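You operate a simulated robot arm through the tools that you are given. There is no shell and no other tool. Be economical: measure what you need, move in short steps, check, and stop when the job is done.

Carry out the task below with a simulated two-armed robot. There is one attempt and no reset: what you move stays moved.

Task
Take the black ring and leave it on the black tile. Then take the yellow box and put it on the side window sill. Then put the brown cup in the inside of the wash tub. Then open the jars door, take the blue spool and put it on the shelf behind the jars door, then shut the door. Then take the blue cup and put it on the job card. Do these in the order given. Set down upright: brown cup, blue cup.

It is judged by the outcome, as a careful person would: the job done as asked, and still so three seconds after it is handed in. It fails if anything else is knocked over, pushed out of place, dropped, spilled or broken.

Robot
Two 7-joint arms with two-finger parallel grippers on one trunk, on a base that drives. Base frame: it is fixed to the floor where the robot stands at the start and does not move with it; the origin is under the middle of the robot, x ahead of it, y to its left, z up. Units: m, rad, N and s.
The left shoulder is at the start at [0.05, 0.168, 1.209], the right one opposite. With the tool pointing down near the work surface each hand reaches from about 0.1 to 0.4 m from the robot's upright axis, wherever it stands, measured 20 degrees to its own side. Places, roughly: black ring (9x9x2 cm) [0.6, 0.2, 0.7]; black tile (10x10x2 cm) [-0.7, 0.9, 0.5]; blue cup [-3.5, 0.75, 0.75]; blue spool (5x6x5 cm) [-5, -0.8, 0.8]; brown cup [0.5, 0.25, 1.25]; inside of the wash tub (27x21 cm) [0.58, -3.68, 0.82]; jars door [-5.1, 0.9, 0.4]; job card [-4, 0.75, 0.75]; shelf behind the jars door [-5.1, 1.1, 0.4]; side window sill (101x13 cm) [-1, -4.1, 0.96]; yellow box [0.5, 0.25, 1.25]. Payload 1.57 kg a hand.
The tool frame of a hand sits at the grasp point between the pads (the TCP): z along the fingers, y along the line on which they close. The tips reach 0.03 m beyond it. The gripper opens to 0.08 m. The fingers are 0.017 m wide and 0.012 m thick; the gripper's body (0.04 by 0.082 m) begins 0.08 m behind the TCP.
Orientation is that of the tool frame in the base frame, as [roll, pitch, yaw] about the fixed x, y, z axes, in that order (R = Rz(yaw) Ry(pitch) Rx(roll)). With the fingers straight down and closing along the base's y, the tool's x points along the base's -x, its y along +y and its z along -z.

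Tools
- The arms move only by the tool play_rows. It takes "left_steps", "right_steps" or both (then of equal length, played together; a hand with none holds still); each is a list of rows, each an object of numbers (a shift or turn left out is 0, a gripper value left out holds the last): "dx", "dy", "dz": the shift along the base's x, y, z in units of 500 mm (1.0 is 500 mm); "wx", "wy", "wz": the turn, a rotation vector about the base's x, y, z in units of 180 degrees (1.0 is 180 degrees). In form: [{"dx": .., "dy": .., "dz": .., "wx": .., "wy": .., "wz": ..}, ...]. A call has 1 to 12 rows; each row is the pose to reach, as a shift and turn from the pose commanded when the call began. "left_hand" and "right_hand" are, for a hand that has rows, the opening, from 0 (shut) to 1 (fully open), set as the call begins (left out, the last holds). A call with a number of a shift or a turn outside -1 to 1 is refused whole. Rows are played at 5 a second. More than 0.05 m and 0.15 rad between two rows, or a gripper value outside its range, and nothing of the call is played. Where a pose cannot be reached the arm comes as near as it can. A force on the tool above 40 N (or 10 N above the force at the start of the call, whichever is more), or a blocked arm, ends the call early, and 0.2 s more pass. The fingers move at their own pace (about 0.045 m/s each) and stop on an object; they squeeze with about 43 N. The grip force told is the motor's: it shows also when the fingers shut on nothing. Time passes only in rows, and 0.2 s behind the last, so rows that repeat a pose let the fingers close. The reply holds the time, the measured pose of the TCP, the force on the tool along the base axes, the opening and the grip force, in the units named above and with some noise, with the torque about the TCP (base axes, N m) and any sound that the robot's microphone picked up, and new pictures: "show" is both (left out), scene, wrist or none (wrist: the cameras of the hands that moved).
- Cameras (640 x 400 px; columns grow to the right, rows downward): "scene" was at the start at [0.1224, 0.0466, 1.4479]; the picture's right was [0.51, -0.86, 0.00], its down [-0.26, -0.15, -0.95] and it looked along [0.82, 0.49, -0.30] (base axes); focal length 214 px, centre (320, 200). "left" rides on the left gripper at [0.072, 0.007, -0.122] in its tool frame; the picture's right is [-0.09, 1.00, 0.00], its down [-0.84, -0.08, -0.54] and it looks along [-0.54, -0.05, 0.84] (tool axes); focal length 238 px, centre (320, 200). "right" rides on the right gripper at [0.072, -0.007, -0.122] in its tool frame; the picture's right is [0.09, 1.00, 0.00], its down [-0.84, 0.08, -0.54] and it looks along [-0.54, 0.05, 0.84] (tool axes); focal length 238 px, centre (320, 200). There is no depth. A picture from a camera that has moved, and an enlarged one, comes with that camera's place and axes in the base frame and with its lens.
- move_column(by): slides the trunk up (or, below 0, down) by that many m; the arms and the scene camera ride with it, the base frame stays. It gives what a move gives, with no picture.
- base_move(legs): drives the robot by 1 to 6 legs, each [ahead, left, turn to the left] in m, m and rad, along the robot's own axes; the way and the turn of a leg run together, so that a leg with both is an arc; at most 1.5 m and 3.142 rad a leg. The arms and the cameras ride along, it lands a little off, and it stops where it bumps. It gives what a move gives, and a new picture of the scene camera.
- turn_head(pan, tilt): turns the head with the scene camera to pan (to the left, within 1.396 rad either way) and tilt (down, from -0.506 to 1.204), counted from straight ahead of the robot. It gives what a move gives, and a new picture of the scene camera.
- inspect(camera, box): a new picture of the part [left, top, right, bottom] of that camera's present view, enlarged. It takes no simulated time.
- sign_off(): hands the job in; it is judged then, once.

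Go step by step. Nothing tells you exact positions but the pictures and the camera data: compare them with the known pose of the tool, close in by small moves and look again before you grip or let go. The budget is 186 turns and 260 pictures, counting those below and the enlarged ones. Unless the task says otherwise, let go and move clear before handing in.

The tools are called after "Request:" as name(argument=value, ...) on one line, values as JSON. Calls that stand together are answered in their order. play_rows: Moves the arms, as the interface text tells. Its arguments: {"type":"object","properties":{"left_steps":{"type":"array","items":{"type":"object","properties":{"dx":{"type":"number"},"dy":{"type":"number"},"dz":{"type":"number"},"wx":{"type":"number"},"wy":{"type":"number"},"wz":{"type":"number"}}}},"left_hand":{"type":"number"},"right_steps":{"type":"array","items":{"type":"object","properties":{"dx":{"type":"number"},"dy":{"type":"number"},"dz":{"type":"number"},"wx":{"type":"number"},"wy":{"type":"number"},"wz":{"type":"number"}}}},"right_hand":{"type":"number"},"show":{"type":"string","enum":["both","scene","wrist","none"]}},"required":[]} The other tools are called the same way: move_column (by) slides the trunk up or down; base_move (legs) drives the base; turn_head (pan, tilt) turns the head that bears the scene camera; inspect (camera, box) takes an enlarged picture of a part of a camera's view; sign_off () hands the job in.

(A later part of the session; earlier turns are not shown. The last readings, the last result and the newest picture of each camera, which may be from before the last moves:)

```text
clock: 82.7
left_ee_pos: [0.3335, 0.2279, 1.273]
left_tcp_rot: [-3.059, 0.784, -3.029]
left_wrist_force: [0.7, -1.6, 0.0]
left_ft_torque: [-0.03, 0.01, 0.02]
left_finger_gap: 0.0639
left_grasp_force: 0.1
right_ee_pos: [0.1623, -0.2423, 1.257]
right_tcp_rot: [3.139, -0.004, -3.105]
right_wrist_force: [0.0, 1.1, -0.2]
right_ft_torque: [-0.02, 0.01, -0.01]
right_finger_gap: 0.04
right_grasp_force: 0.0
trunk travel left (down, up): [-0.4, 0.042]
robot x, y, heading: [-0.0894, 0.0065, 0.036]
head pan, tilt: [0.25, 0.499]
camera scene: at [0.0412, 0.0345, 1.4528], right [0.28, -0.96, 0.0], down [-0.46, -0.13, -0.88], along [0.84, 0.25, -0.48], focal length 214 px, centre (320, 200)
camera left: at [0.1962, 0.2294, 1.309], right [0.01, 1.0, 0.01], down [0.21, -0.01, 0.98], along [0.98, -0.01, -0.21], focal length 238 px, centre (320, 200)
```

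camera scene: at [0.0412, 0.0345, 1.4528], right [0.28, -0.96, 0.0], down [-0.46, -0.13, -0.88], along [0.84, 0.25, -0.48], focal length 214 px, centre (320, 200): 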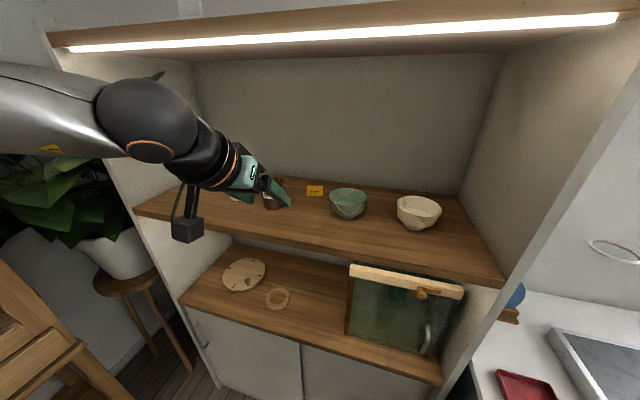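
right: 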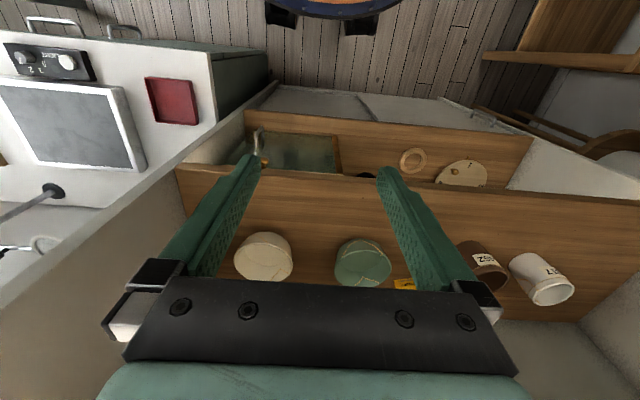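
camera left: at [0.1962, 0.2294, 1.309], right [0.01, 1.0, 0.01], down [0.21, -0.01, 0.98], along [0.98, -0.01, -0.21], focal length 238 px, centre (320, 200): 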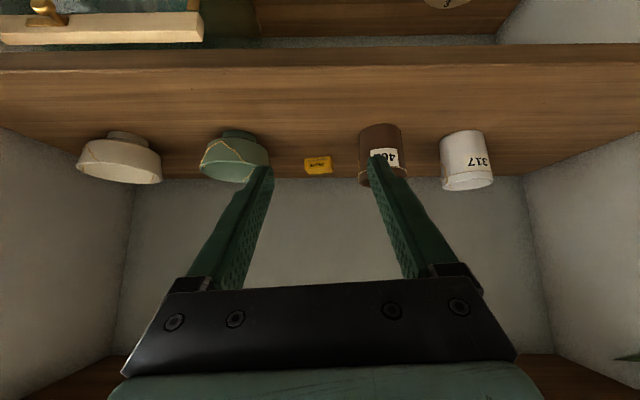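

Box at [0.617, 0.222, 1.153], about 5 cm wide; the fingers fit between cup and bowl. I'll level the hand and drive 10 cm closer.

Request:
play_rows(left_steps=[{"wx": 0.0187, "wz": -0.017, "dy": -0.011}, {"wx": 0.0187, "wz": -0.017, "dy": -0.011}], left_hand=0.78, show="none")

Request:
base_move(legs=[[0.1, 0, -0.035]])

Request:
play_rows(left_steps=[{"dx": 0.06, "dz": -0.01}, {"dx": 0.12, "dz": -0.02}])

```text
clock: 83.2
left_ee_pos: [0.3342, 0.2236, 1.2736]
left_tcp_rot: [3.14, 0.787, -3.14]
left_wrist_force: [0.4, -1.0, -0.9]
left_ft_torque: [0.0, 0.02, 0.02]
left_finger_gap: 0.0622
left_grasp_force: 0.1
right_ee_pos: [0.1616, -0.24, 1.2565]
right_tcp_rot: [-3.141, 0.001, -3.104]
right_wrist_force: [-0.2, -0.9, 0.3]
right_ft_torque: [0.01, 0.05, 0.03]
right_finger_gap: 0.0403
right_grasp_force: 0.1
trunk travel left (down, up): [-0.4, 0.042]
robot x, y, heading: [-0.091, 0.0103, 0.038]
head pan, tilt: [0.25, 0.499]
```

```text
clock: 84.4
left_ee_pos: [0.4405, 0.2103, 1.2734]
left_tcp_rot: [3.141, 0.786, 3.107]
left_wrist_force: [0.4, -0.5, -0.5]
left_ft_torque: [0.01, 0.03, 0.02]
left_finger_gap: 0.0624
left_grasp_force: 0.0
right_ee_pos: [0.2529, -0.2473, 1.2567]
right_tcp_rot: [3.141, 0.0, 3.141]
right_wrist_force: [-0.1, -0.4, 0.0]
right_ft_torque: [0.02, 0.02, 0.01]
right_finger_gap: 0.0402
right_grasp_force: 0.1
trunk travel left (down, up): [-0.4, 0.042]
robot x, y, heading: [0.007, 0.0065, -0.001]
head pan, tilt: [0.25, 0.499]
camera scene: at [0.1409, 0.0318, 1.4528], right [0.25, -0.97, 0.0], down [-0.46, -0.12, -0.88], along [0.85, 0.22, -0.48], focal length 214 px, centre (320, 200)
```

scene: 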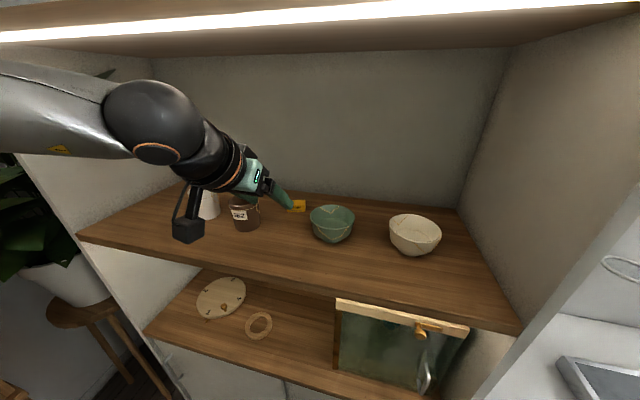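

```text
clock: 85.0
left_ee_pos: [0.5006, 0.2069, 1.2617]
left_tcp_rot: [3.141, 0.787, 3.106]
left_wrist_force: [-0.1, -0.4, 0.5]
left_ft_torque: [0.02, 0.01, -0.01]
left_finger_gap: 0.0623
left_grasp_force: 0.1
right_ee_pos: [0.2528, -0.2489, 1.255]
right_tcp_rot: [3.141, -0.002, 3.14]
right_wrist_force: [1.1, 0.4, 0.8]
right_ft_torque: [-0.01, 0.01, 0.01]
right_finger_gap: 0.0399
right_grasp_force: 0.1
trunk travel left (down, up): [-0.4, 0.042]
robot x, y, heading: [0.0108, 0.0145, -0.001]
head pan, tilt: [0.25, 0.499]
camera scene: at [0.1405, 0.0317, 1.4528], right [0.25, -0.97, 0.0], down [-0.46, -0.12, -0.88], along [0.85, 0.22, -0.48], focal length 214 px, centre (320, 200)
camera left: at [0.3637, 0.2188, 1.297], right [0.1, 0.99, 0.06], down [0.2, -0.08, 0.98], along [0.97, -0.08, -0.21], focal length 238 px, centre (320, 200)
```

scene: 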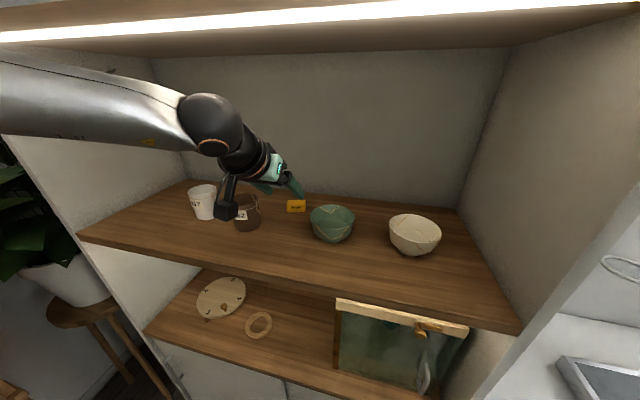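
left: 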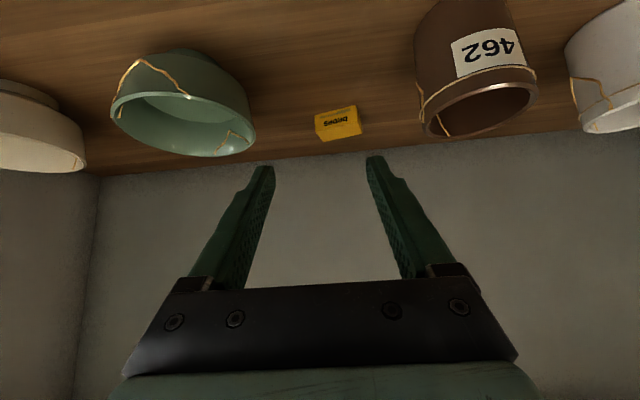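

Box confirmed at [0.615, 0.225]. Move over it.

Request:
play_rows(left_steps=[{"dx": 0.07, "dy": 0.017}, {"dx": 0.14, "dy": 0.034, "dz": -0.01}, {"dx": 0.2, "dy": 0.034, "dz": -0.06}])

Request:
inspect(camera="scene", box=[190, 140, 390, 260])

```text
clock: 85.8
left_ee_pos: [0.6021, 0.2283, 1.2344]
left_tcp_rot: [-3.142, 0.787, 3.105]
left_wrist_force: [0.4, 0.1, -0.4]
left_ft_torque: [0.01, 0.01, -0.01]
left_finger_gap: 0.0623
left_grasp_force: 0.1
right_ee_pos: [0.2532, -0.2483, 1.2562]
right_tcp_rot: [3.141, -0.002, 3.141]
right_wrist_force: [0.6, 0.2, 0.6]
right_ft_torque: [-0.02, 0.01, -0.01]
right_finger_gap: 0.0399
right_grasp_force: 0.2
trunk travel left (down, up): [-0.4, 0.042]
robot x, y, heading: [0.0079, 0.0109, -0.001]
head pan, tilt: [0.25, 0.499]
camera scene: at [0.1414, 0.032, 1.4527], right [0.25, -0.97, 0.0], down [-0.47, -0.12, -0.88], along [0.85, 0.22, -0.48], focal length 214 px, centre (320, 200)
camera left: at [0.4645, 0.239, 1.2693], right [0.1, 0.99, 0.06], down [0.2, -0.08, 0.98], along [0.97, -0.09, -0.21], focal length 238 px, centre (320, 200)
```

scene: 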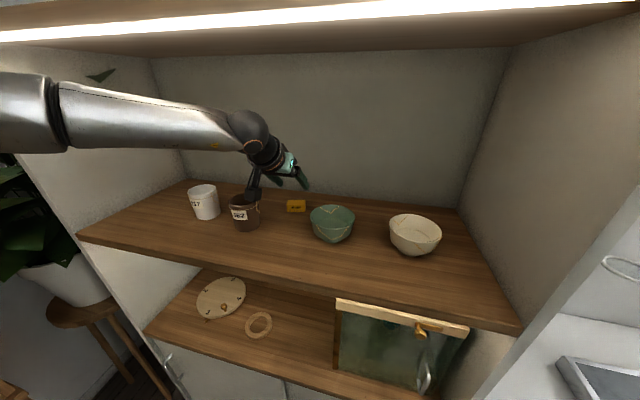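
left: 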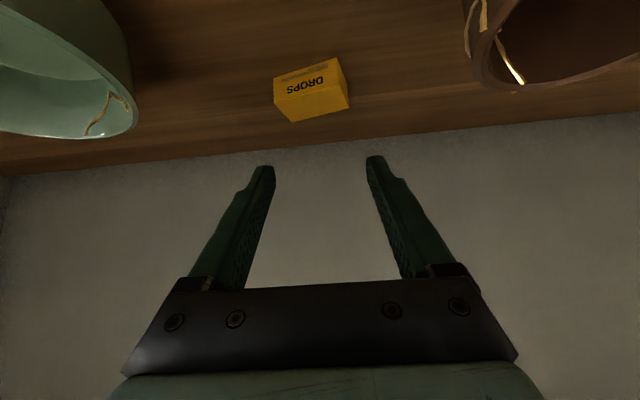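

```text
3.20 times, centred on (290, 200) of scene
camera zoom: at [0.1414, 0.032, 1.4527], right [0.25, -0.97, 0.0], down [-0.47, -0.12, -0.88], along [0.85, 0.22, -0.48], focal length 686 px, centre (416, 200)
```

zoom: 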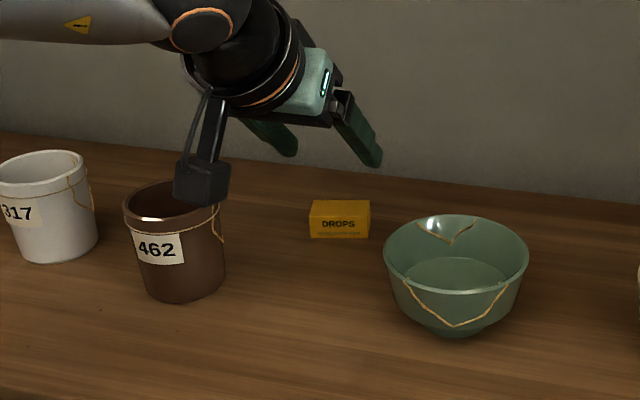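

The box is turned about 11° and centred near [0.617, 0.226]. I'll yaw the hand to match (which also moves its camera away from the cup) and come down partway.

Request:
play_rows(left_steps=[{"wz": 0.036, "dy": -0.005, "dz": 0.01}, {"wz": 0.072, "dy": -0.01, "dz": 0.0}, {"wz": 0.072, "dy": -0.01, "dz": -0.04}], show="wrist")

Request:
inspect(camera="scene", box=[190, 140, 390, 260])

```text
clock: 86.6
left_ee_pos: [0.5985, 0.2233, 1.2128]
left_tcp_rot: [-3.139, 0.789, -2.949]
left_wrist_force: [0.2, -1.2, -0.3]
left_ft_torque: [0.02, 0.03, 0.01]
left_finger_gap: 0.0623
left_grasp_force: 0.0
right_ee_pos: [0.2518, -0.2479, 1.2562]
right_tcp_rot: [-3.14, 0.0, -3.14]
right_wrist_force: [-0.2, -0.9, 0.7]
right_ft_torque: [-0.03, -0.01, 0.0]
right_finger_gap: 0.0399
right_grasp_force: 0.0
trunk travel left (down, up): [-0.4, 0.042]
robot x, y, heading: [0.0077, 0.009, 0.004]
head pan, tilt: [0.25, 0.499]
camera left: at [0.4634, 0.2035, 1.2487], right [-0.13, 0.99, 0.06], down [0.22, -0.04, 0.98], along [0.97, 0.14, -0.21], focal length 238 px, centre (320, 200)
```

left: 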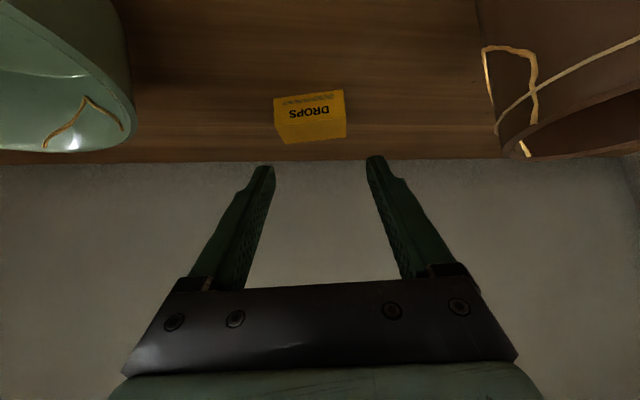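

```text
3.20 times, centred on (290, 200) of scene
camera zoom: at [0.1401, 0.032, 1.4529], right [0.25, -0.97, 0.0], down [-0.46, -0.12, -0.88], along [0.85, 0.22, -0.48], focal length 686 px, centre (416, 200)
```

zoom: 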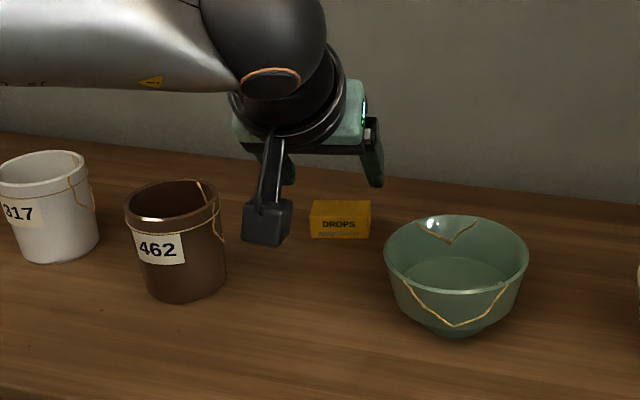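

Well aligned. Descend to grip height and close.

Request:
play_rows(left_steps=[{"dx": -0.008, "dz": -0.03}, {"dx": -0.016, "dz": -0.06}, {"dx": -0.016, "dz": -0.08}], show="wrist")

Request:
inspect(camera="scene", box=[230, 170, 350, 240])

```text
clock: 87.4
left_ee_pos: [0.5934, 0.2221, 1.1748]
left_tcp_rot: [-3.14, 0.788, -2.948]
left_wrist_force: [0.1, 0.2, 0.7]
left_ft_torque: [0.05, -0.03, 0.0]
left_finger_gap: 0.0624
left_grasp_force: 0.2
right_ee_pos: [0.2513, -0.2482, 1.2565]
right_tcp_rot: [3.141, 0.0, 3.141]
right_wrist_force: [-1.1, -0.2, 0.0]
right_ft_torque: [0.0, 0.0, 0.02]
right_finger_gap: 0.0399
right_grasp_force: 0.0
trunk travel left (down, up): [-0.4, 0.042]
robot x, y, heading: [0.0051, 0.0093, 0.001]
head pan, tilt: [0.25, 0.499]
camera left: at [0.456, 0.2022, 1.2096], right [-0.13, 0.99, 0.06], down [0.22, -0.04, 0.98], along [0.97, 0.14, -0.21], focal length 238 px, centre (320, 200)
```

left: 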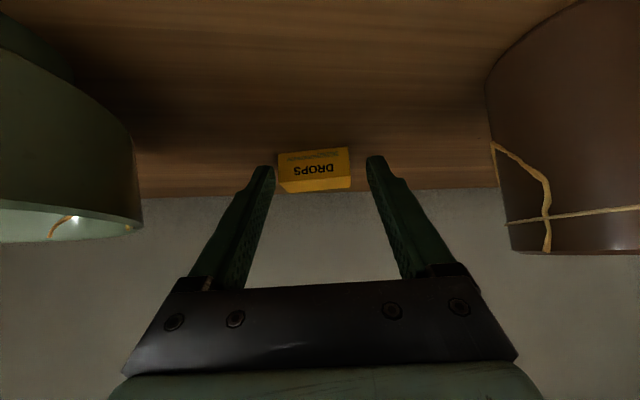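

```text
5.33 times, centred on (290, 205) of scene
camera zoom: at [0.1402, 0.0319, 1.4529], right [0.25, -0.97, 0.0], down [-0.46, -0.12, -0.88], along [0.85, 0.22, -0.48], focal length 1144 px, centre (480, 173)
```

zoom: 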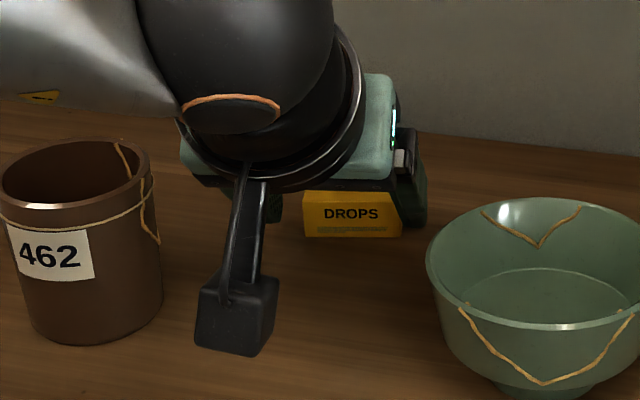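

The tips are only at the box's front face; I'll advance 2.5 cm, shifting slightly right to centre.

Request:
play_rows(left_steps=[{"dx": 0.002, "dy": -0.01, "dz": 0.0}, {"dx": 0.026, "dy": -0.005, "dz": -0.004}, {"dx": 0.052, "dy": 0.0, "dz": -0.01}], show="wrist")

```text
clock: 88.2
left_ee_pos: [0.6186, 0.2218, 1.1676]
left_tcp_rot: [-3.139, 0.788, -2.951]
left_wrist_force: [-0.2, -0.4, 0.9]
left_ft_torque: [0.01, -0.01, 0.01]
left_finger_gap: 0.0624
left_grasp_force: 0.1
right_ee_pos: [0.2525, -0.2479, 1.2561]
right_tcp_rot: [3.139, -0.001, -3.14]
right_wrist_force: [-0.1, 0.4, 0.4]
right_ft_torque: [0.01, -0.01, -0.02]
right_finger_gap: 0.04
right_grasp_force: 0.1
trunk travel left (down, up): [-0.4, 0.042]
robot x, y, heading: [0.011, 0.0129, -0.001]
head pan, tilt: [0.25, 0.499]
camera left: at [0.4818, 0.2012, 1.2027], right [-0.12, 0.99, 0.06], down [0.22, -0.04, 0.98], along [0.97, 0.14, -0.21], focal length 238 px, centre (320, 200)
```

left: 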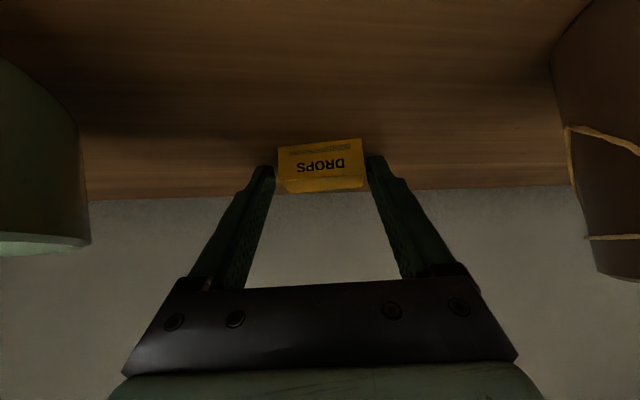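

Now the box is between the fingers. Close.

Request:
play_rows(left_steps=[{}, {}, {}, {}], left_hand=0, show="none")

Request:
play_rows(left_steps=[{"dz": 0.02}, {"dz": 0.06}, {"dz": 0.12}])

```text
clock: 89.2
left_ee_pos: [0.6183, 0.2215, 1.1676]
left_tcp_rot: [3.141, 0.788, -2.948]
left_wrist_force: [0.8, 0.4, 0.7]
left_ft_torque: [0.02, -0.01, 0.04]
left_finger_gap: 0.0484
left_grasp_force: 43.0
right_ee_pos: [0.2513, -0.2471, 1.2573]
right_tcp_rot: [3.14, -0.001, 3.14]
right_wrist_force: [0.3, -0.5, 0.3]
right_ft_torque: [-0.02, -0.01, 0.0]
right_finger_gap: 0.0402
right_grasp_force: 0.1
trunk travel left (down, up): [-0.4, 0.042]
robot x, y, heading: [0.0127, 0.0111, -0.003]
head pan, tilt: [0.25, 0.499]
```

```text
clock: 90.0
left_ee_pos: [0.6183, 0.2186, 1.2299]
left_tcp_rot: [-3.141, 0.787, -2.952]
left_wrist_force: [-0.2, -0.8, -0.5]
left_ft_torque: [0.02, 0.0, 0.05]
left_finger_gap: 0.0487
left_grasp_force: 42.8
right_ee_pos: [0.2528, -0.2483, 1.2569]
right_tcp_rot: [3.14, -0.002, 3.14]
right_wrist_force: [-0.1, -0.5, 0.2]
right_ft_torque: [0.01, -0.02, 0.01]
right_finger_gap: 0.0399
right_grasp_force: 0.0
trunk travel left (down, up): [-0.4, 0.042]
robot x, y, heading: [0.01, 0.0066, -0.001]
head pan, tilt: [0.25, 0.499]
camera scene: at [0.1397, 0.0317, 1.4529], right [0.25, -0.97, 0.0], down [-0.46, -0.12, -0.88], along [0.85, 0.22, -0.48], focal length 214 px, centre (320, 200)
camera left: at [0.4811, 0.2001, 1.2655], right [-0.13, 0.99, 0.07], down [0.22, -0.04, 0.98], along [0.97, 0.14, -0.21], focal length 238 px, centre (320, 200)
```

scene: 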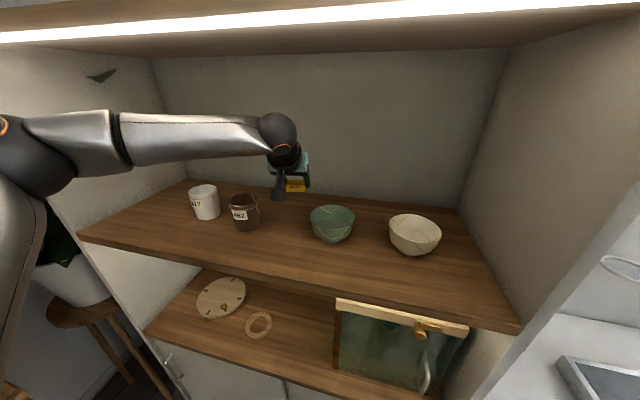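
left: 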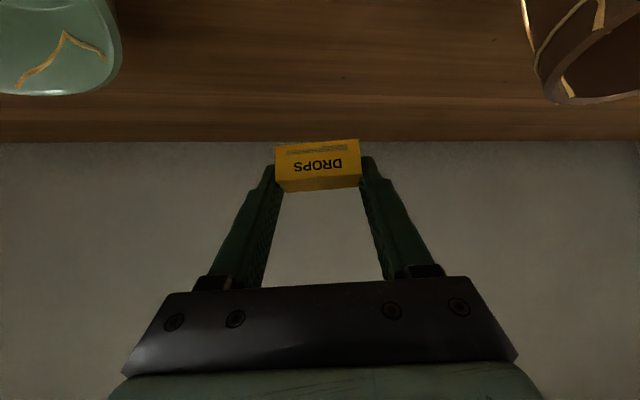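

Box held. Raise a bit more and back straight out.

Request:
play_rows(left_steps=[{"dz": 0.05}, {"dz": 0.09}], show="none")

Request:
base_move(legs=[[-0.5, 0, 0]])

Request:
turn_head(pan=-1.39, tilt=0.25)

```text
clock: 90.6
left_ee_pos: [0.6178, 0.2187, 1.273]
left_tcp_rot: [3.142, 0.787, -2.953]
left_wrist_force: [0.0, -0.2, -0.3]
left_ft_torque: [-0.03, 0.03, 0.01]
left_finger_gap: 0.0488
left_grasp_force: 42.8
right_ee_pos: [0.2516, -0.2466, 1.256]
right_tcp_rot: [3.14, 0.0, -3.141]
right_wrist_force: [1.2, 0.2, -1.3]
right_ft_torque: [0.01, -0.01, 0.01]
right_finger_gap: 0.04
right_grasp_force: 0.0
trunk travel left (down, up): [-0.4, 0.042]
robot x, y, heading: [0.0125, 0.0096, 0.001]
head pan, tilt: [0.25, 0.499]
```

```text
clock: 93.6
left_ee_pos: [0.1114, 0.2202, 1.2758]
left_tcp_rot: [-3.14, 0.787, -2.946]
left_wrist_force: [1.0, -0.3, -0.2]
left_ft_torque: [0.02, 0.04, -0.01]
left_finger_gap: 0.0487
left_grasp_force: 42.6
right_ee_pos: [-0.2543, -0.2473, 1.2569]
right_tcp_rot: [3.14, -0.001, -3.138]
right_wrist_force: [-0.3, 0.0, 0.0]
right_ft_torque: [-0.05, -0.02, -0.03]
right_finger_gap: 0.0402
right_grasp_force: 0.1
trunk travel left (down, up): [-0.4, 0.042]
robot x, y, heading: [-0.4944, 0.0114, 0.003]
head pan, tilt: [0.25, 0.499]
camera scene: at [-0.3661, 0.0317, 1.453], right [0.25, -0.97, 0.0], down [-0.46, -0.12, -0.88], along [0.85, 0.22, -0.48], focal length 214 px, centre (320, 200)
```

scene: 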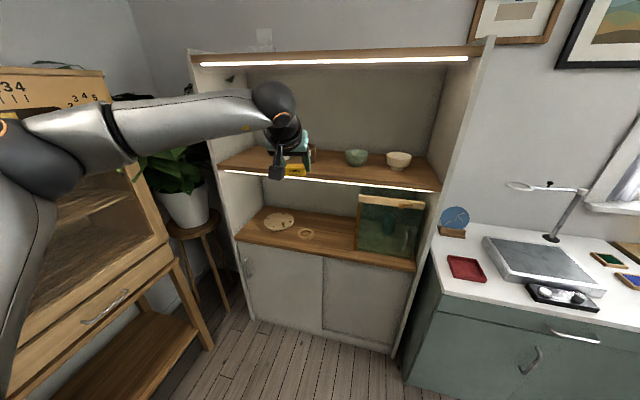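

```text
clock: 95.3
left_ee_pos: [0.1104, 0.219, 1.2739]
left_tcp_rot: [3.141, 0.788, -2.947]
left_wrist_force: [0.1, 0.8, 0.3]
left_ft_torque: [0.01, 0.01, -0.05]
left_finger_gap: 0.0484
left_grasp_force: 43.1
right_ee_pos: [-0.2521, -0.2474, 1.2558]
right_tcp_rot: [3.141, 0.0, -3.139]
right_wrist_force: [-1.0, -0.2, 0.4]
right_ft_torque: [0.02, 0.0, -0.01]
right_finger_gap: 0.0398
right_grasp_force: 0.0
trunk travel left (down, up): [-0.4, 0.042]
robot x, y, heading: [-0.4957, 0.01, -0.002]
head pan, tilt: [-1.389, 0.25]
camera scene: at [-0.4366, -0.0828, 1.476], right [-0.98, -0.18, 0.0], down [-0.05, 0.24, -0.97], along [0.18, -0.95, -0.25], focal length 214 px, centre (320, 200)
```

scene: 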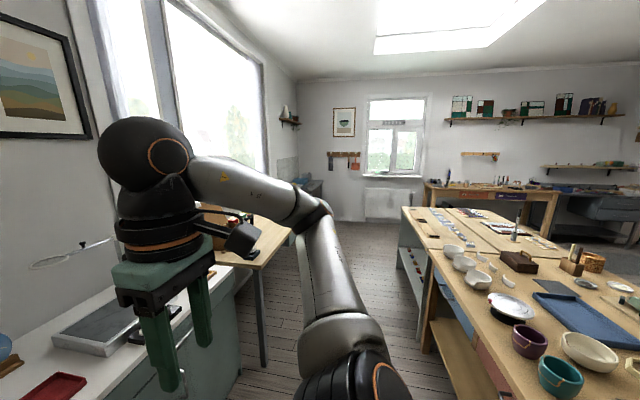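

The window sill is ahead down the corridor at about x=-1, y=-4.1, and the passage between tables is roughly x∈[-0.9, 0.1]. I'll turn and drive partway.

Request:
base_move(legs=[[0, 0, -1.571], [0.2, 0.1, 0], [1.2, 0, 0]])

Request:
turn_head(pan=0.0, tilt=0.35)

```text
clock: 106.5
left_ee_pos: [-0.2048, -1.9945, 1.2734]
left_tcp_rot: [-3.14, 0.788, 1.761]
left_wrist_force: [-0.1, 0.6, -1.0]
left_ft_torque: [0.01, 0.0, 0.01]
left_finger_gap: 0.0486
left_grasp_force: 43.4
right_ee_pos: [-0.6713, -1.6291, 1.2565]
right_tcp_rot: [3.139, 0.0, 1.571]
right_wrist_force: [-0.4, -0.1, -0.3]
right_ft_torque: [0.03, 0.03, -0.01]
right_finger_gap: 0.0401
right_grasp_force: 0.1
trunk travel left (down, up): [-0.4, 0.042]
robot x, y, heading: [-0.4096, -1.3861, -1.573]
head pan, tilt: [-1.389, 0.25]
camera scene: at [-0.5021, -1.4437, 1.476], right [-0.18, 0.98, 0.0], down [0.24, 0.04, -0.97], along [-0.95, -0.17, -0.25], focal length 214 px, centre (320, 200)
```

scene: 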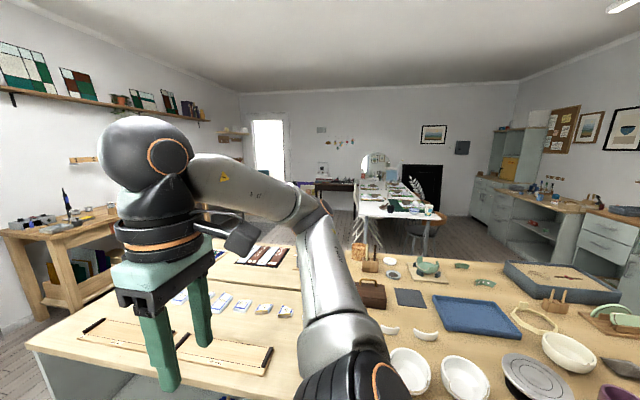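

```text
clock: 108.0
left_ee_pos: [-0.2055, -1.9921, 1.2751]
left_tcp_rot: [3.141, 0.787, 1.76]
left_wrist_force: [0.1, -0.1, 0.0]
left_ft_torque: [0.01, 0.0, 0.02]
left_finger_gap: 0.0486
left_grasp_force: 42.8
right_ee_pos: [-0.6717, -1.6282, 1.2569]
right_tcp_rot: [3.14, 0.0, 1.57]
right_wrist_force: [-0.6, 0.0, 0.4]
right_ft_torque: [0.0, 0.01, 0.0]
right_finger_gap: 0.0397
right_grasp_force: 0.1
trunk travel left (down, up): [-0.4, 0.042]
robot x, y, heading: [-0.4138, -1.3882, -1.571]
head pan, tilt: [0.0, 0.351]
camera scene: at [-0.4104, -1.5198, 1.4666], right [-1.0, 0.0, 0.0], down [0.0, 0.34, -0.94], along [0.0, -0.94, -0.34], focal length 214 px, centre (320, 200)
```

scene: 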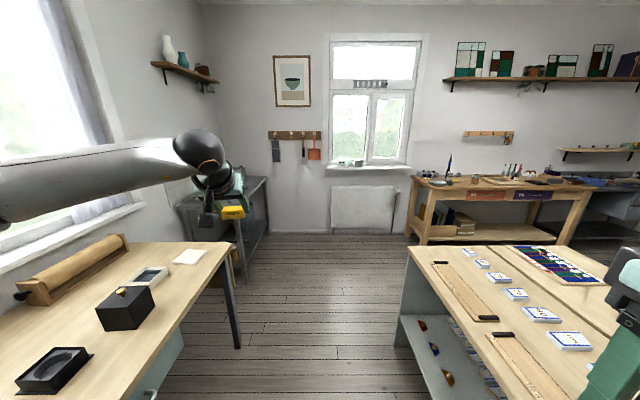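

Sill clearly visible with small objects at its left end. Drive past the tables and look closer.

Request:
base_move(legs=[[1.3, 0, 0], [0.2, -0.5, 0]])

Request:
inspect(camera="scene", box=[200, 130, 480, 300])

```text
clock: 117.3
left_ee_pos: [-0.7062, -3.5168, 1.2737]
left_tcp_rot: [3.14, 0.789, 1.754]
left_wrist_force: [-0.2, 0.2, -0.2]
left_ft_torque: [0.01, -0.01, 0.0]
left_finger_gap: 0.0484
left_grasp_force: 42.7
right_ee_pos: [-1.1696, -3.1484, 1.2556]
right_tcp_rot: [3.141, 0.0, 1.564]
right_wrist_force: [-1.1, -1.0, 0.2]
right_ft_torque: [0.05, -0.03, -0.02]
right_finger_gap: 0.0401
right_grasp_force: 0.1
trunk travel left (down, up): [-0.4, 0.042]
robot x, y, heading: [-0.9095, -2.9038, -1.578]
head pan, tilt: [0.0, 0.351]
camera scene: at [-0.9083, -3.0415, 1.4666], right [-1.0, 0.01, 0.0], down [0.0, 0.34, -0.94], along [-0.01, -0.94, -0.34], focal length 214 px, centre (320, 200)
```

scene: 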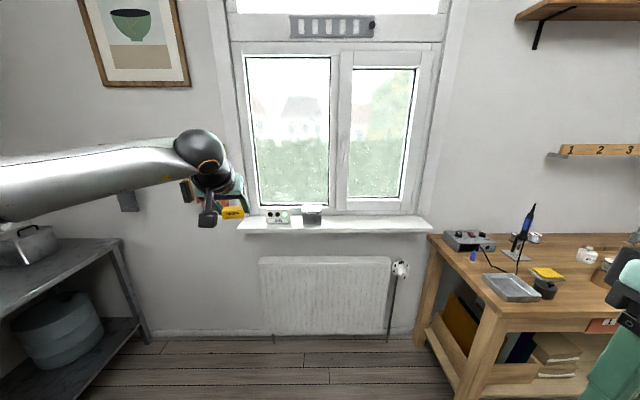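

```text
2.29 times, centred on (340, 215) of scene
camera zoom: at [-0.9083, -3.0415, 1.4666], right [-1.0, 0.01, 0.0], down [0.0, 0.34, -0.94], along [-0.01, -0.94, -0.34], focal length 490 px, centre (274, 166)
```

zoom: 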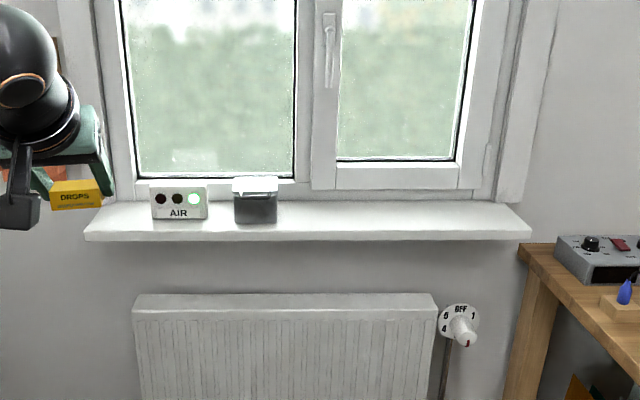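

Free sill lies right of the grey container; target [-1.04, -4.09, 0.955]. The bench limits how far right I can stand. Lower the trunk a bit, straighten the hand's yaw, and approach.

Request:
move_column(by=-0.1)

Request:
play_rows(left_steps=[{"dx": -0.05, "dy": 0.05, "wz": -0.03}, {"dx": -0.1, "dy": 0.1, "wz": -0.058}, {"dx": -0.15, "dy": 0.13, "wz": -0.058}, {"dx": -0.2, "dy": 0.13, "wz": -0.058}, {"dx": -0.24, "dy": 0.13, "wz": -0.058}], show="none")

Request:
base_move(legs=[[0.45, -0.21, 0.007]])

```text
clock: 118.7
left_ee_pos: [-0.7052, -3.5168, 1.1752]
left_tcp_rot: [-3.14, 0.788, 1.754]
left_wrist_force: [0.2, 0.3, -0.2]
left_ft_torque: [-0.01, -0.02, 0.02]
left_finger_gap: 0.0486
left_grasp_force: 43.4
right_ee_pos: [-1.1702, -3.1465, 1.1563]
right_tcp_rot: [-3.141, 0.001, 1.563]
right_wrist_force: [0.2, -0.1, -0.4]
right_ft_torque: [-0.02, 0.03, -0.01]
right_finger_gap: 0.0398
right_grasp_force: 0.1
trunk travel left (down, up): [-0.3, 0.142]
robot x, y, heading: [-0.9084, -2.9071, -1.58]
head pan, tilt: [0.0, 0.351]
```

```text
clock: 119.9
left_ee_pos: [-0.79, -3.4433, 1.1686]
left_tcp_rot: [-3.137, 0.788, 1.576]
left_wrist_force: [-0.4, 0.1, 0.0]
left_ft_torque: [0.0, 0.01, -0.03]
left_finger_gap: 0.0484
left_grasp_force: 43.3
left hand out of reach, approached as far as the arm can: row 4, 5
right_ee_pos: [-1.1693, -3.1457, 1.1574]
right_tcp_rot: [3.14, 0.001, 1.565]
right_wrist_force: [-0.1, -1.1, 0.1]
right_ft_torque: [-0.01, -0.04, 0.01]
right_finger_gap: 0.0399
right_grasp_force: 0.1
trunk travel left (down, up): [-0.3, 0.142]
robot x, y, heading: [-0.9085, -2.9045, -1.577]
head pan, tilt: [0.0, 0.351]
```

```text
clock: 122.8
left_ee_pos: [-0.9996, -3.895, 1.1682]
left_tcp_rot: [-3.139, 0.786, 1.587]
left_wrist_force: [0.2, 0.1, -0.7]
left_ft_torque: [-0.02, 0.0, -0.02]
left_finger_gap: 0.0483
left_grasp_force: 43.4
right_ee_pos: [-1.3814, -3.602, 1.1562]
right_tcp_rot: [3.139, -0.001, 1.574]
right_wrist_force: [0.7, -0.5, 0.0]
right_ft_torque: [0.03, 0.04, -0.01]
right_finger_gap: 0.0399
right_grasp_force: 0.2
trunk travel left (down, up): [-0.3, 0.142]
robot x, y, heading: [-1.1278, -3.3569, -1.571]
head pan, tilt: [0.0, 0.351]
camera scene: at [-1.1213, -3.4935, 1.3665], right [-1.0, 0.0, 0.0], down [0.0, 0.34, -0.94], along [0.0, -0.94, -0.34], focal length 214 px, centre (320, 200)
```

scene: 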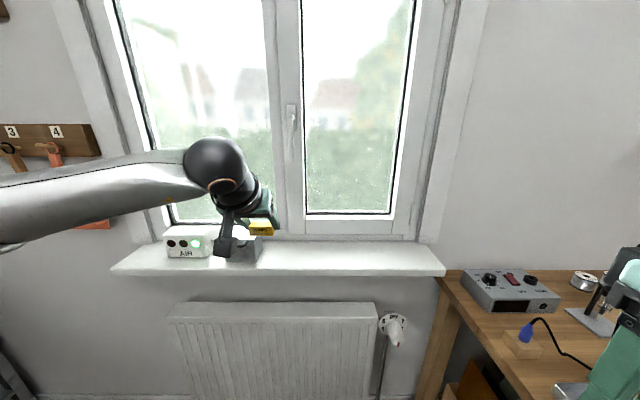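

Turn slightly right and go in 13 cm to bring the box over the free part of the sill.

Request:
base_move(legs=[[0, 0, -0.08], [0.13, 0, 0]])

Request:
inspect(camera="left", box=[0, 0, 640, 400])

```text
clock: 124.6
left_ee_pos: [-1.0559, -4.0342, 1.1679]
left_tcp_rot: [-3.138, 0.785, 1.504]
left_wrist_force: [0.4, 0.2, -0.2]
left_ft_torque: [-0.01, 0.02, 0.0]
left_finger_gap: 0.0486
left_grasp_force: 43.3
right_ee_pos: [-1.4112, -3.7103, 1.1562]
right_tcp_rot: [-3.141, 0.002, 1.488]
right_wrist_force: [0.1, -2.0, -0.4]
right_ft_torque: [0.02, -0.01, 0.01]
right_finger_gap: 0.04
right_grasp_force: 0.1
trunk travel left (down, up): [-0.3, 0.142]
robot x, y, heading: [-1.1338, -3.4918, -1.657]
head pan, tilt: [0.0, 0.351]
camera scene: at [-1.143, -3.6238, 1.3665], right [-1.0, 0.08, 0.0], down [0.03, 0.34, -0.94], along [-0.08, -0.94, -0.34], focal length 214 px, centre (320, 200)
```

scene: 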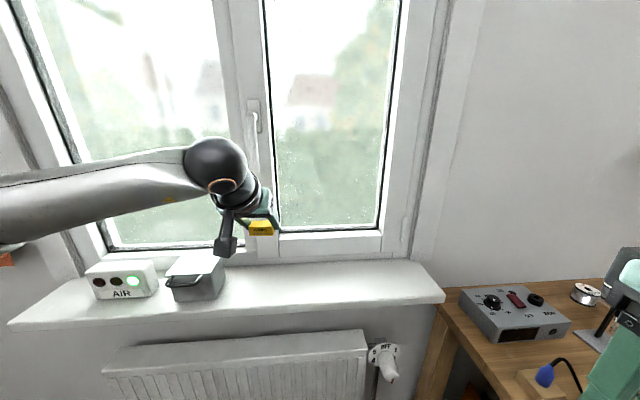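

```text
1.00 times, centred on (320, 200) of left
camera zoom: at [-1.0392, -3.8986, 1.2034], right [0.99, -0.14, 0.06], down [-0.09, -0.2, 0.98], along [-0.12, -0.97, -0.21], focal length 238 px, centre (320, 200)
```

zoom: 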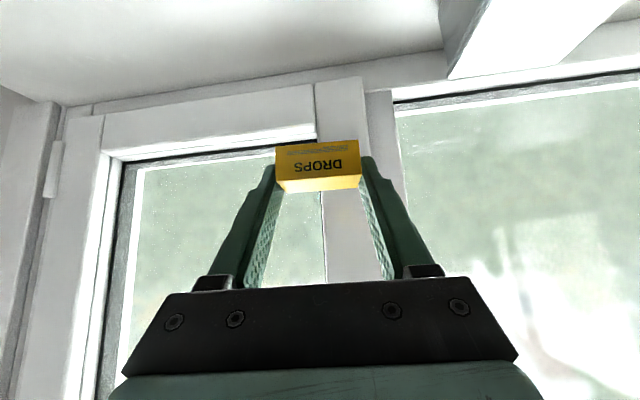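

Clear of the container. Lower toward the sill.

Request:
play_rows(left_steps=[{"dy": -0.03, "dz": -0.08}, {"dy": -0.056, "dz": -0.16}, {"dy": -0.056, "dz": -0.24}, {"dy": -0.056, "dz": -0.31}])

Request:
inspect(camera="scene", box=[140, 200, 360, 330])

```text
clock: 125.6
left_ee_pos: [-1.0525, -4.058, 1.0157]
left_tcp_rot: [-3.131, 0.788, 1.504]
left_wrist_force: [0.8, -0.1, -0.2]
left_ft_torque: [-0.06, 0.02, -0.02]
left_finger_gap: 0.0484
left_grasp_force: 42.9
left hand out of reach, approached as far as the arm can: row 4
right_ee_pos: [-1.4106, -3.7094, 1.1557]
right_tcp_rot: [3.141, 0.0, 1.489]
right_wrist_force: [-0.1, 0.3, -0.1]
right_ft_torque: [0.01, -0.02, -0.01]
right_finger_gap: 0.0399
right_grasp_force: 0.0
trunk travel left (down, up): [-0.3, 0.142]
robot x, y, heading: [-1.1338, -3.4886, -1.656]
head pan, tilt: [0.0, 0.351]
camera scene: at [-1.1429, -3.623, 1.3666], right [-1.0, 0.08, 0.0], down [0.03, 0.34, -0.94], along [-0.08, -0.94, -0.34], focal length 214 px, centre (320, 200)
camera left: at [-1.0348, -3.922, 1.0503], right [0.99, -0.14, 0.06], down [-0.09, -0.2, 0.98], along [-0.12, -0.97, -0.21], focal length 238 px, centre (320, 200)
```

scene: 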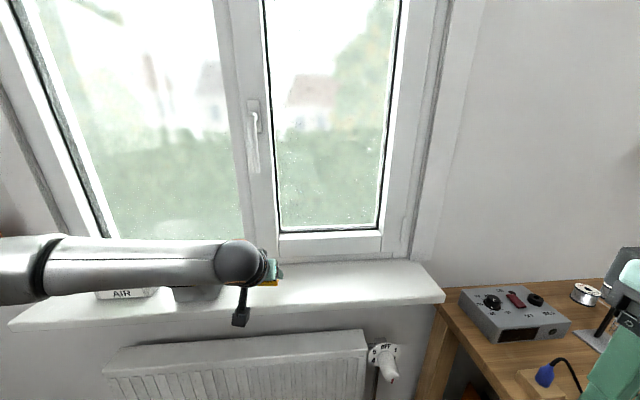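
left: 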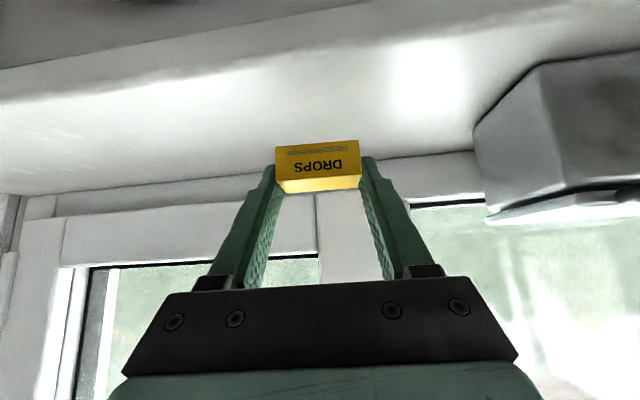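

```text
2.91 times, centred on (250, 265) of scene
camera zoom: at [-1.1429, -3.623, 1.3666], right [-1.0, 0.08, 0.0], down [0.03, 0.34, -0.94], along [-0.08, -0.94, -0.34], focal length 624 px, centre (524, 11)
```

zoom: 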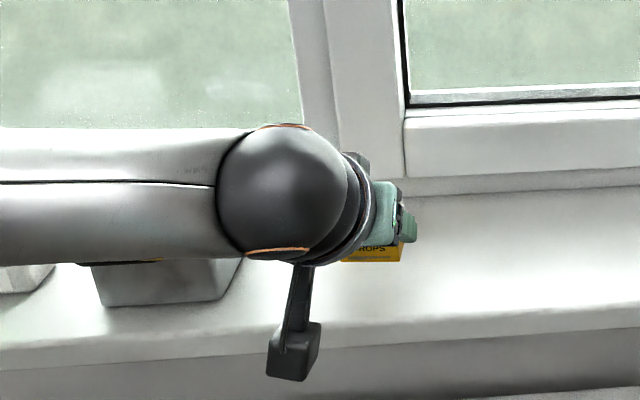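

The arm is at its limit, so I'll use the trunk to lower the box the last 3 cm, in small moves.

Request:
move_column(by=-0.02)

Request:
inspect(camera="left", box=[200, 80, 440, 230])

```text
clock: 126.2
left_ee_pos: [-1.0518, -4.0593, 0.9962]
left_tcp_rot: [-3.136, 0.787, 1.503]
left_wrist_force: [1.1, 0.9, -1.0]
left_ft_torque: [-0.01, -0.01, -0.02]
left_finger_gap: 0.0486
left_grasp_force: 42.7
right_ee_pos: [-1.4111, -3.7093, 1.1365]
right_tcp_rot: [-3.141, 0.001, 1.489]
right_wrist_force: [0.0, -0.4, -0.1]
right_ft_torque: [0.0, -0.02, -0.01]
right_finger_gap: 0.0399
right_grasp_force: 0.2
trunk travel left (down, up): [-0.28, 0.162]
robot x, y, heading: [-1.1328, -3.4908, -1.656]
head pan, tilt: [0.0, 0.351]
```

```text
2.67 times, centred on (320, 155) of left
camera zoom: at [-1.0349, -3.9217, 1.0308], right [0.99, -0.14, 0.06], down [-0.09, -0.2, 0.98], along [-0.12, -0.97, -0.21], focal length 636 px, centre (320, 320)
```

zoom: 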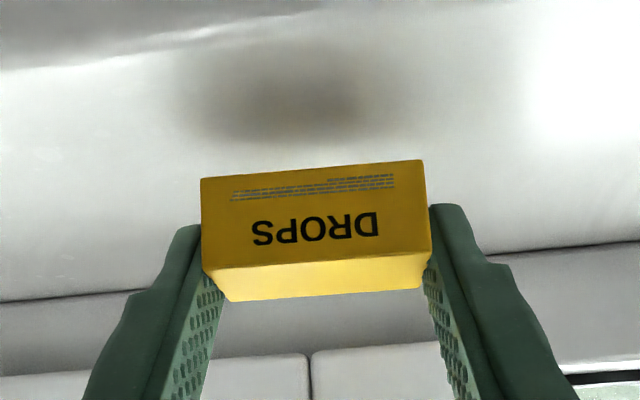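

The shadow shows about 1–1.5 cm of gap. Lower 8 mm more, then finer.

Request:
move_column(by=-0.008)

Request:
inspect(camera="left", box=[200, 80, 440, 230])

```text
clock: 126.8
left_ee_pos: [-1.0508, -4.0577, 0.9889]
left_tcp_rot: [-3.134, 0.787, 1.503]
left_wrist_force: [0.6, 0.4, 0.3]
left_ft_torque: [0.0, -0.01, 0.01]
left_finger_gap: 0.0486
left_grasp_force: 43.5
right_ee_pos: [-1.4115, -3.71, 1.1282]
right_tcp_rot: [3.141, 0.001, 1.489]
right_wrist_force: [-0.5, -0.2, -0.2]
right_ft_torque: [-0.04, 0.04, 0.01]
right_finger_gap: 0.0398
right_grasp_force: 0.0
trunk travel left (down, up): [-0.272, 0.17]
robot x, y, heading: [-1.1313, -3.4885, -1.66]
head pan, tilt: [0.0, 0.351]
```

```text
2.67 times, centred on (320, 155) of left
camera zoom: at [-1.0349, -3.9218, 1.0228], right [0.99, -0.14, 0.06], down [-0.09, -0.2, 0.98], along [-0.12, -0.97, -0.21], focal length 636 px, centre (320, 320)
```

zoom: 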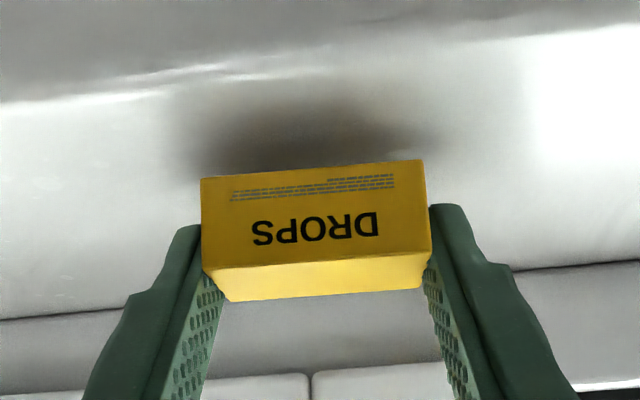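

Request:
move_column(by=-0.006)

Request:
inspect(camera="left", box=[200, 80, 440, 230])

```text
clock: 127.4
left_ee_pos: [-1.0516, -4.058, 0.9821]
left_tcp_rot: [-3.132, 0.787, 1.503]
left_wrist_force: [0.0, -0.3, -0.6]
left_ft_torque: [-0.01, -0.02, 0.01]
left_finger_gap: 0.0484
left_grasp_force: 43.3
right_ee_pos: [-1.4116, -3.7082, 1.1238]
right_tcp_rot: [-3.14, 0.0, 1.489]
right_wrist_force: [0.0, -0.1, -0.7]
right_ft_torque: [0.05, 0.03, 0.0]
right_finger_gap: 0.0401
right_grasp_force: 0.1
trunk travel left (down, up): [-0.266, 0.176]
robot x, y, heading: [-1.1316, -3.4864, -1.653]
head pan, tilt: [0.0, 0.351]
```

```text
2.67 times, centred on (320, 155) of left
camera zoom: at [-1.0349, -3.9218, 1.0168], right [0.99, -0.14, 0.06], down [-0.09, -0.2, 0.98], along [-0.12, -0.97, -0.21], focal length 636 px, centre (320, 320)
```

zoom: 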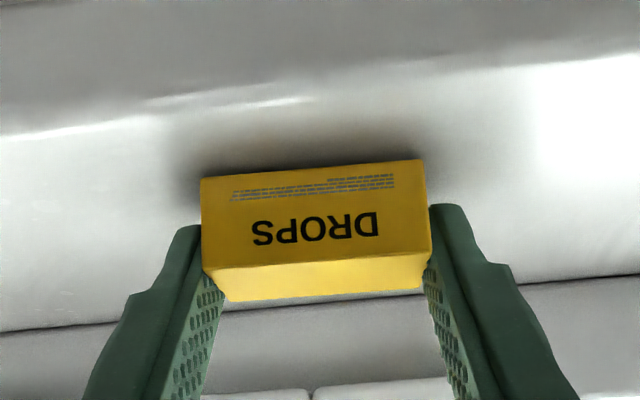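

Nearly down; the box front is 2 cm inside the sill edge, so I'll nudge the base 2.5 cm forward, then lower the last millimetres.

Request:
base_move(legs=[[0.025, 0, 0]])

Request:
move_column(by=-0.004)

Request:
inspect(camera="left", box=[200, 80, 440, 230])

```text
clock: 128.2
left_ee_pos: [-1.054, -4.0825, 0.9818]
left_tcp_rot: [-3.134, 0.786, 1.502]
left_wrist_force: [0.6, -0.3, -0.7]
left_ft_torque: [0.01, 0.04, 0.0]
left_finger_gap: 0.0483
left_grasp_force: 42.8
right_ee_pos: [-1.4136, -3.7366, 1.1217]
right_tcp_rot: [3.14, 0.0, 1.488]
right_wrist_force: [-0.1, 0.2, -0.3]
right_ft_torque: [0.03, 0.01, -0.01]
right_finger_gap: 0.0397
right_grasp_force: 0.1
trunk travel left (down, up): [-0.266, 0.176]
robot x, y, heading: [-1.1345, -3.5152, -1.65]
head pan, tilt: [0.0, 0.351]
camera scene: at [-1.1452, -3.6486, 1.3324], right [-1.0, 0.08, 0.0], down [0.03, 0.34, -0.94], along [-0.08, -0.94, -0.34], focal length 214 px, centre (320, 200)
```

scene: 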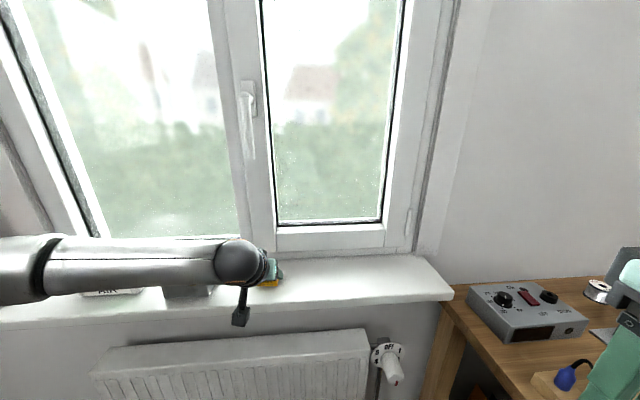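

```text
clock: 128.7
left_ee_pos: [-1.0545, -4.0825, 0.9795]
left_tcp_rot: [-3.134, 0.79, 1.502]
left_wrist_force: [-0.6, 0.6, 6.2]
left_ft_torque: [0.01, -0.08, 0.02]
left_finger_gap: 0.0483
left_grasp_force: 42.7
right_ee_pos: [-1.4134, -3.735, 1.1176]
right_tcp_rot: [3.14, 0.002, 1.49]
right_wrist_force: [0.1, 0.0, -0.2]
right_ft_torque: [0.0, -0.02, 0.02]
right_finger_gap: 0.04
right_grasp_force: 0.1
trunk travel left (down, up): [-0.262, 0.18]
robot x, y, heading: [-1.1381, -3.5179, -1.655]
head pan, tilt: [0.0, 0.351]
```

```text
2.67 times, centred on (320, 155) of left
camera zoom: at [-1.0372, -3.9467, 1.0141], right [0.99, -0.14, 0.06], down [-0.09, -0.2, 0.98], along [-0.12, -0.97, -0.21], focal length 636 px, centre (320, 320)
```

zoom: 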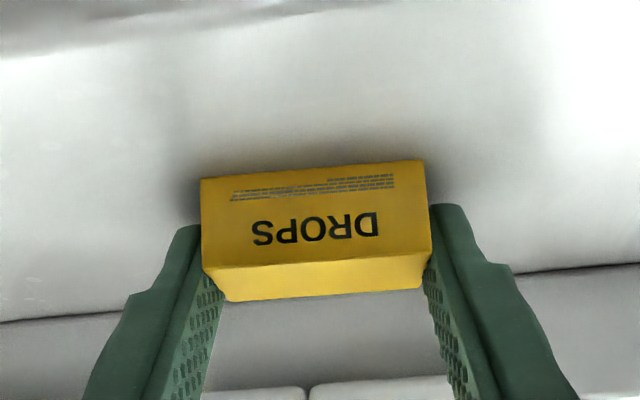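

Contact (6 N). Release and lift clear.

Request:
play_rows(left_steps=[{}, {}, {}], left_hand=0.75, show="none")

Request:
move_column(by=0.1)

Request:
base_move(legs=[[-0.35, 0, 0]])

```text
clock: 129.5
left_ee_pos: [-1.0554, -4.0825, 0.9789]
left_tcp_rot: [-3.136, 0.79, 1.497]
left_wrist_force: [-7.4, -0.7, 9.4]
left_ft_torque: [-0.23, -0.04, -0.18]
left_finger_gap: 0.0539
left_grasp_force: 0.0
right_ee_pos: [-1.4149, -3.7334, 1.1185]
right_tcp_rot: [3.139, 0.003, 1.49]
right_wrist_force: [-0.4, -0.8, -0.5]
right_ft_torque: [0.0, 0.0, -0.01]
right_finger_gap: 0.0398
right_grasp_force: 0.1
trunk travel left (down, up): [-0.262, 0.18]
robot x, y, heading: [-1.1388, -3.5114, -1.654]
head pan, tilt: [0.0, 0.351]
```

```text
clock: 130.8
left_ee_pos: [-1.0539, -4.083, 1.0785]
left_tcp_rot: [-3.135, 0.788, 1.503]
left_wrist_force: [0.3, 0.2, -0.5]
left_ft_torque: [0.03, 0.01, 0.01]
left_finger_gap: 0.06
left_grasp_force: 0.0
right_ee_pos: [-1.4137, -3.7349, 1.2183]
right_tcp_rot: [3.141, 0.0, 1.489]
right_wrist_force: [-1.2, -0.4, 0.3]
right_ft_torque: [-0.03, -0.02, 0.0]
right_finger_gap: 0.0403
right_grasp_force: 0.1
trunk travel left (down, up): [-0.362, 0.08]
robot x, y, heading: [-1.1359, -3.5125, -1.653]
head pan, tilt: [0.0, 0.351]
```

```text
clock: 133.1
left_ee_pos: [-1.03, -3.7433, 1.078]
left_tcp_rot: [-3.134, 0.787, 1.492]
left_wrist_force: [0.7, 1.9, 0.5]
left_ft_torque: [0.01, 0.01, 0.0]
left_finger_gap: 0.0599
left_grasp_force: 0.1
right_ee_pos: [-1.3866, -3.3911, 1.2166]
right_tcp_rot: [-3.142, 0.0, 1.477]
right_wrist_force: [0.4, 0.6, 0.5]
right_ft_torque: [-0.02, -0.01, 0.02]
right_finger_gap: 0.0403
right_grasp_force: 0.1
trunk travel left (down, up): [-0.362, 0.08]
robot x, y, heading: [-1.1081, -3.1762, -1.666]
head pan, tilt: [0.0, 0.351]
camera scene: at [-1.1161, -3.307, 1.4287], right [-1.0, 0.1, 0.0], down [0.03, 0.34, -0.94], along [-0.09, -0.94, -0.34], focal length 214 px, centre (320, 200)
```

scene: 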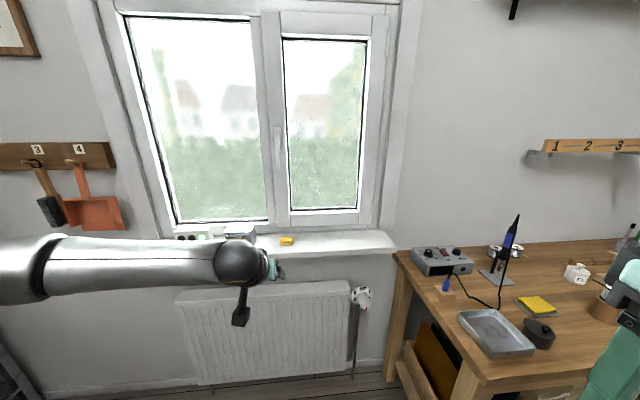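

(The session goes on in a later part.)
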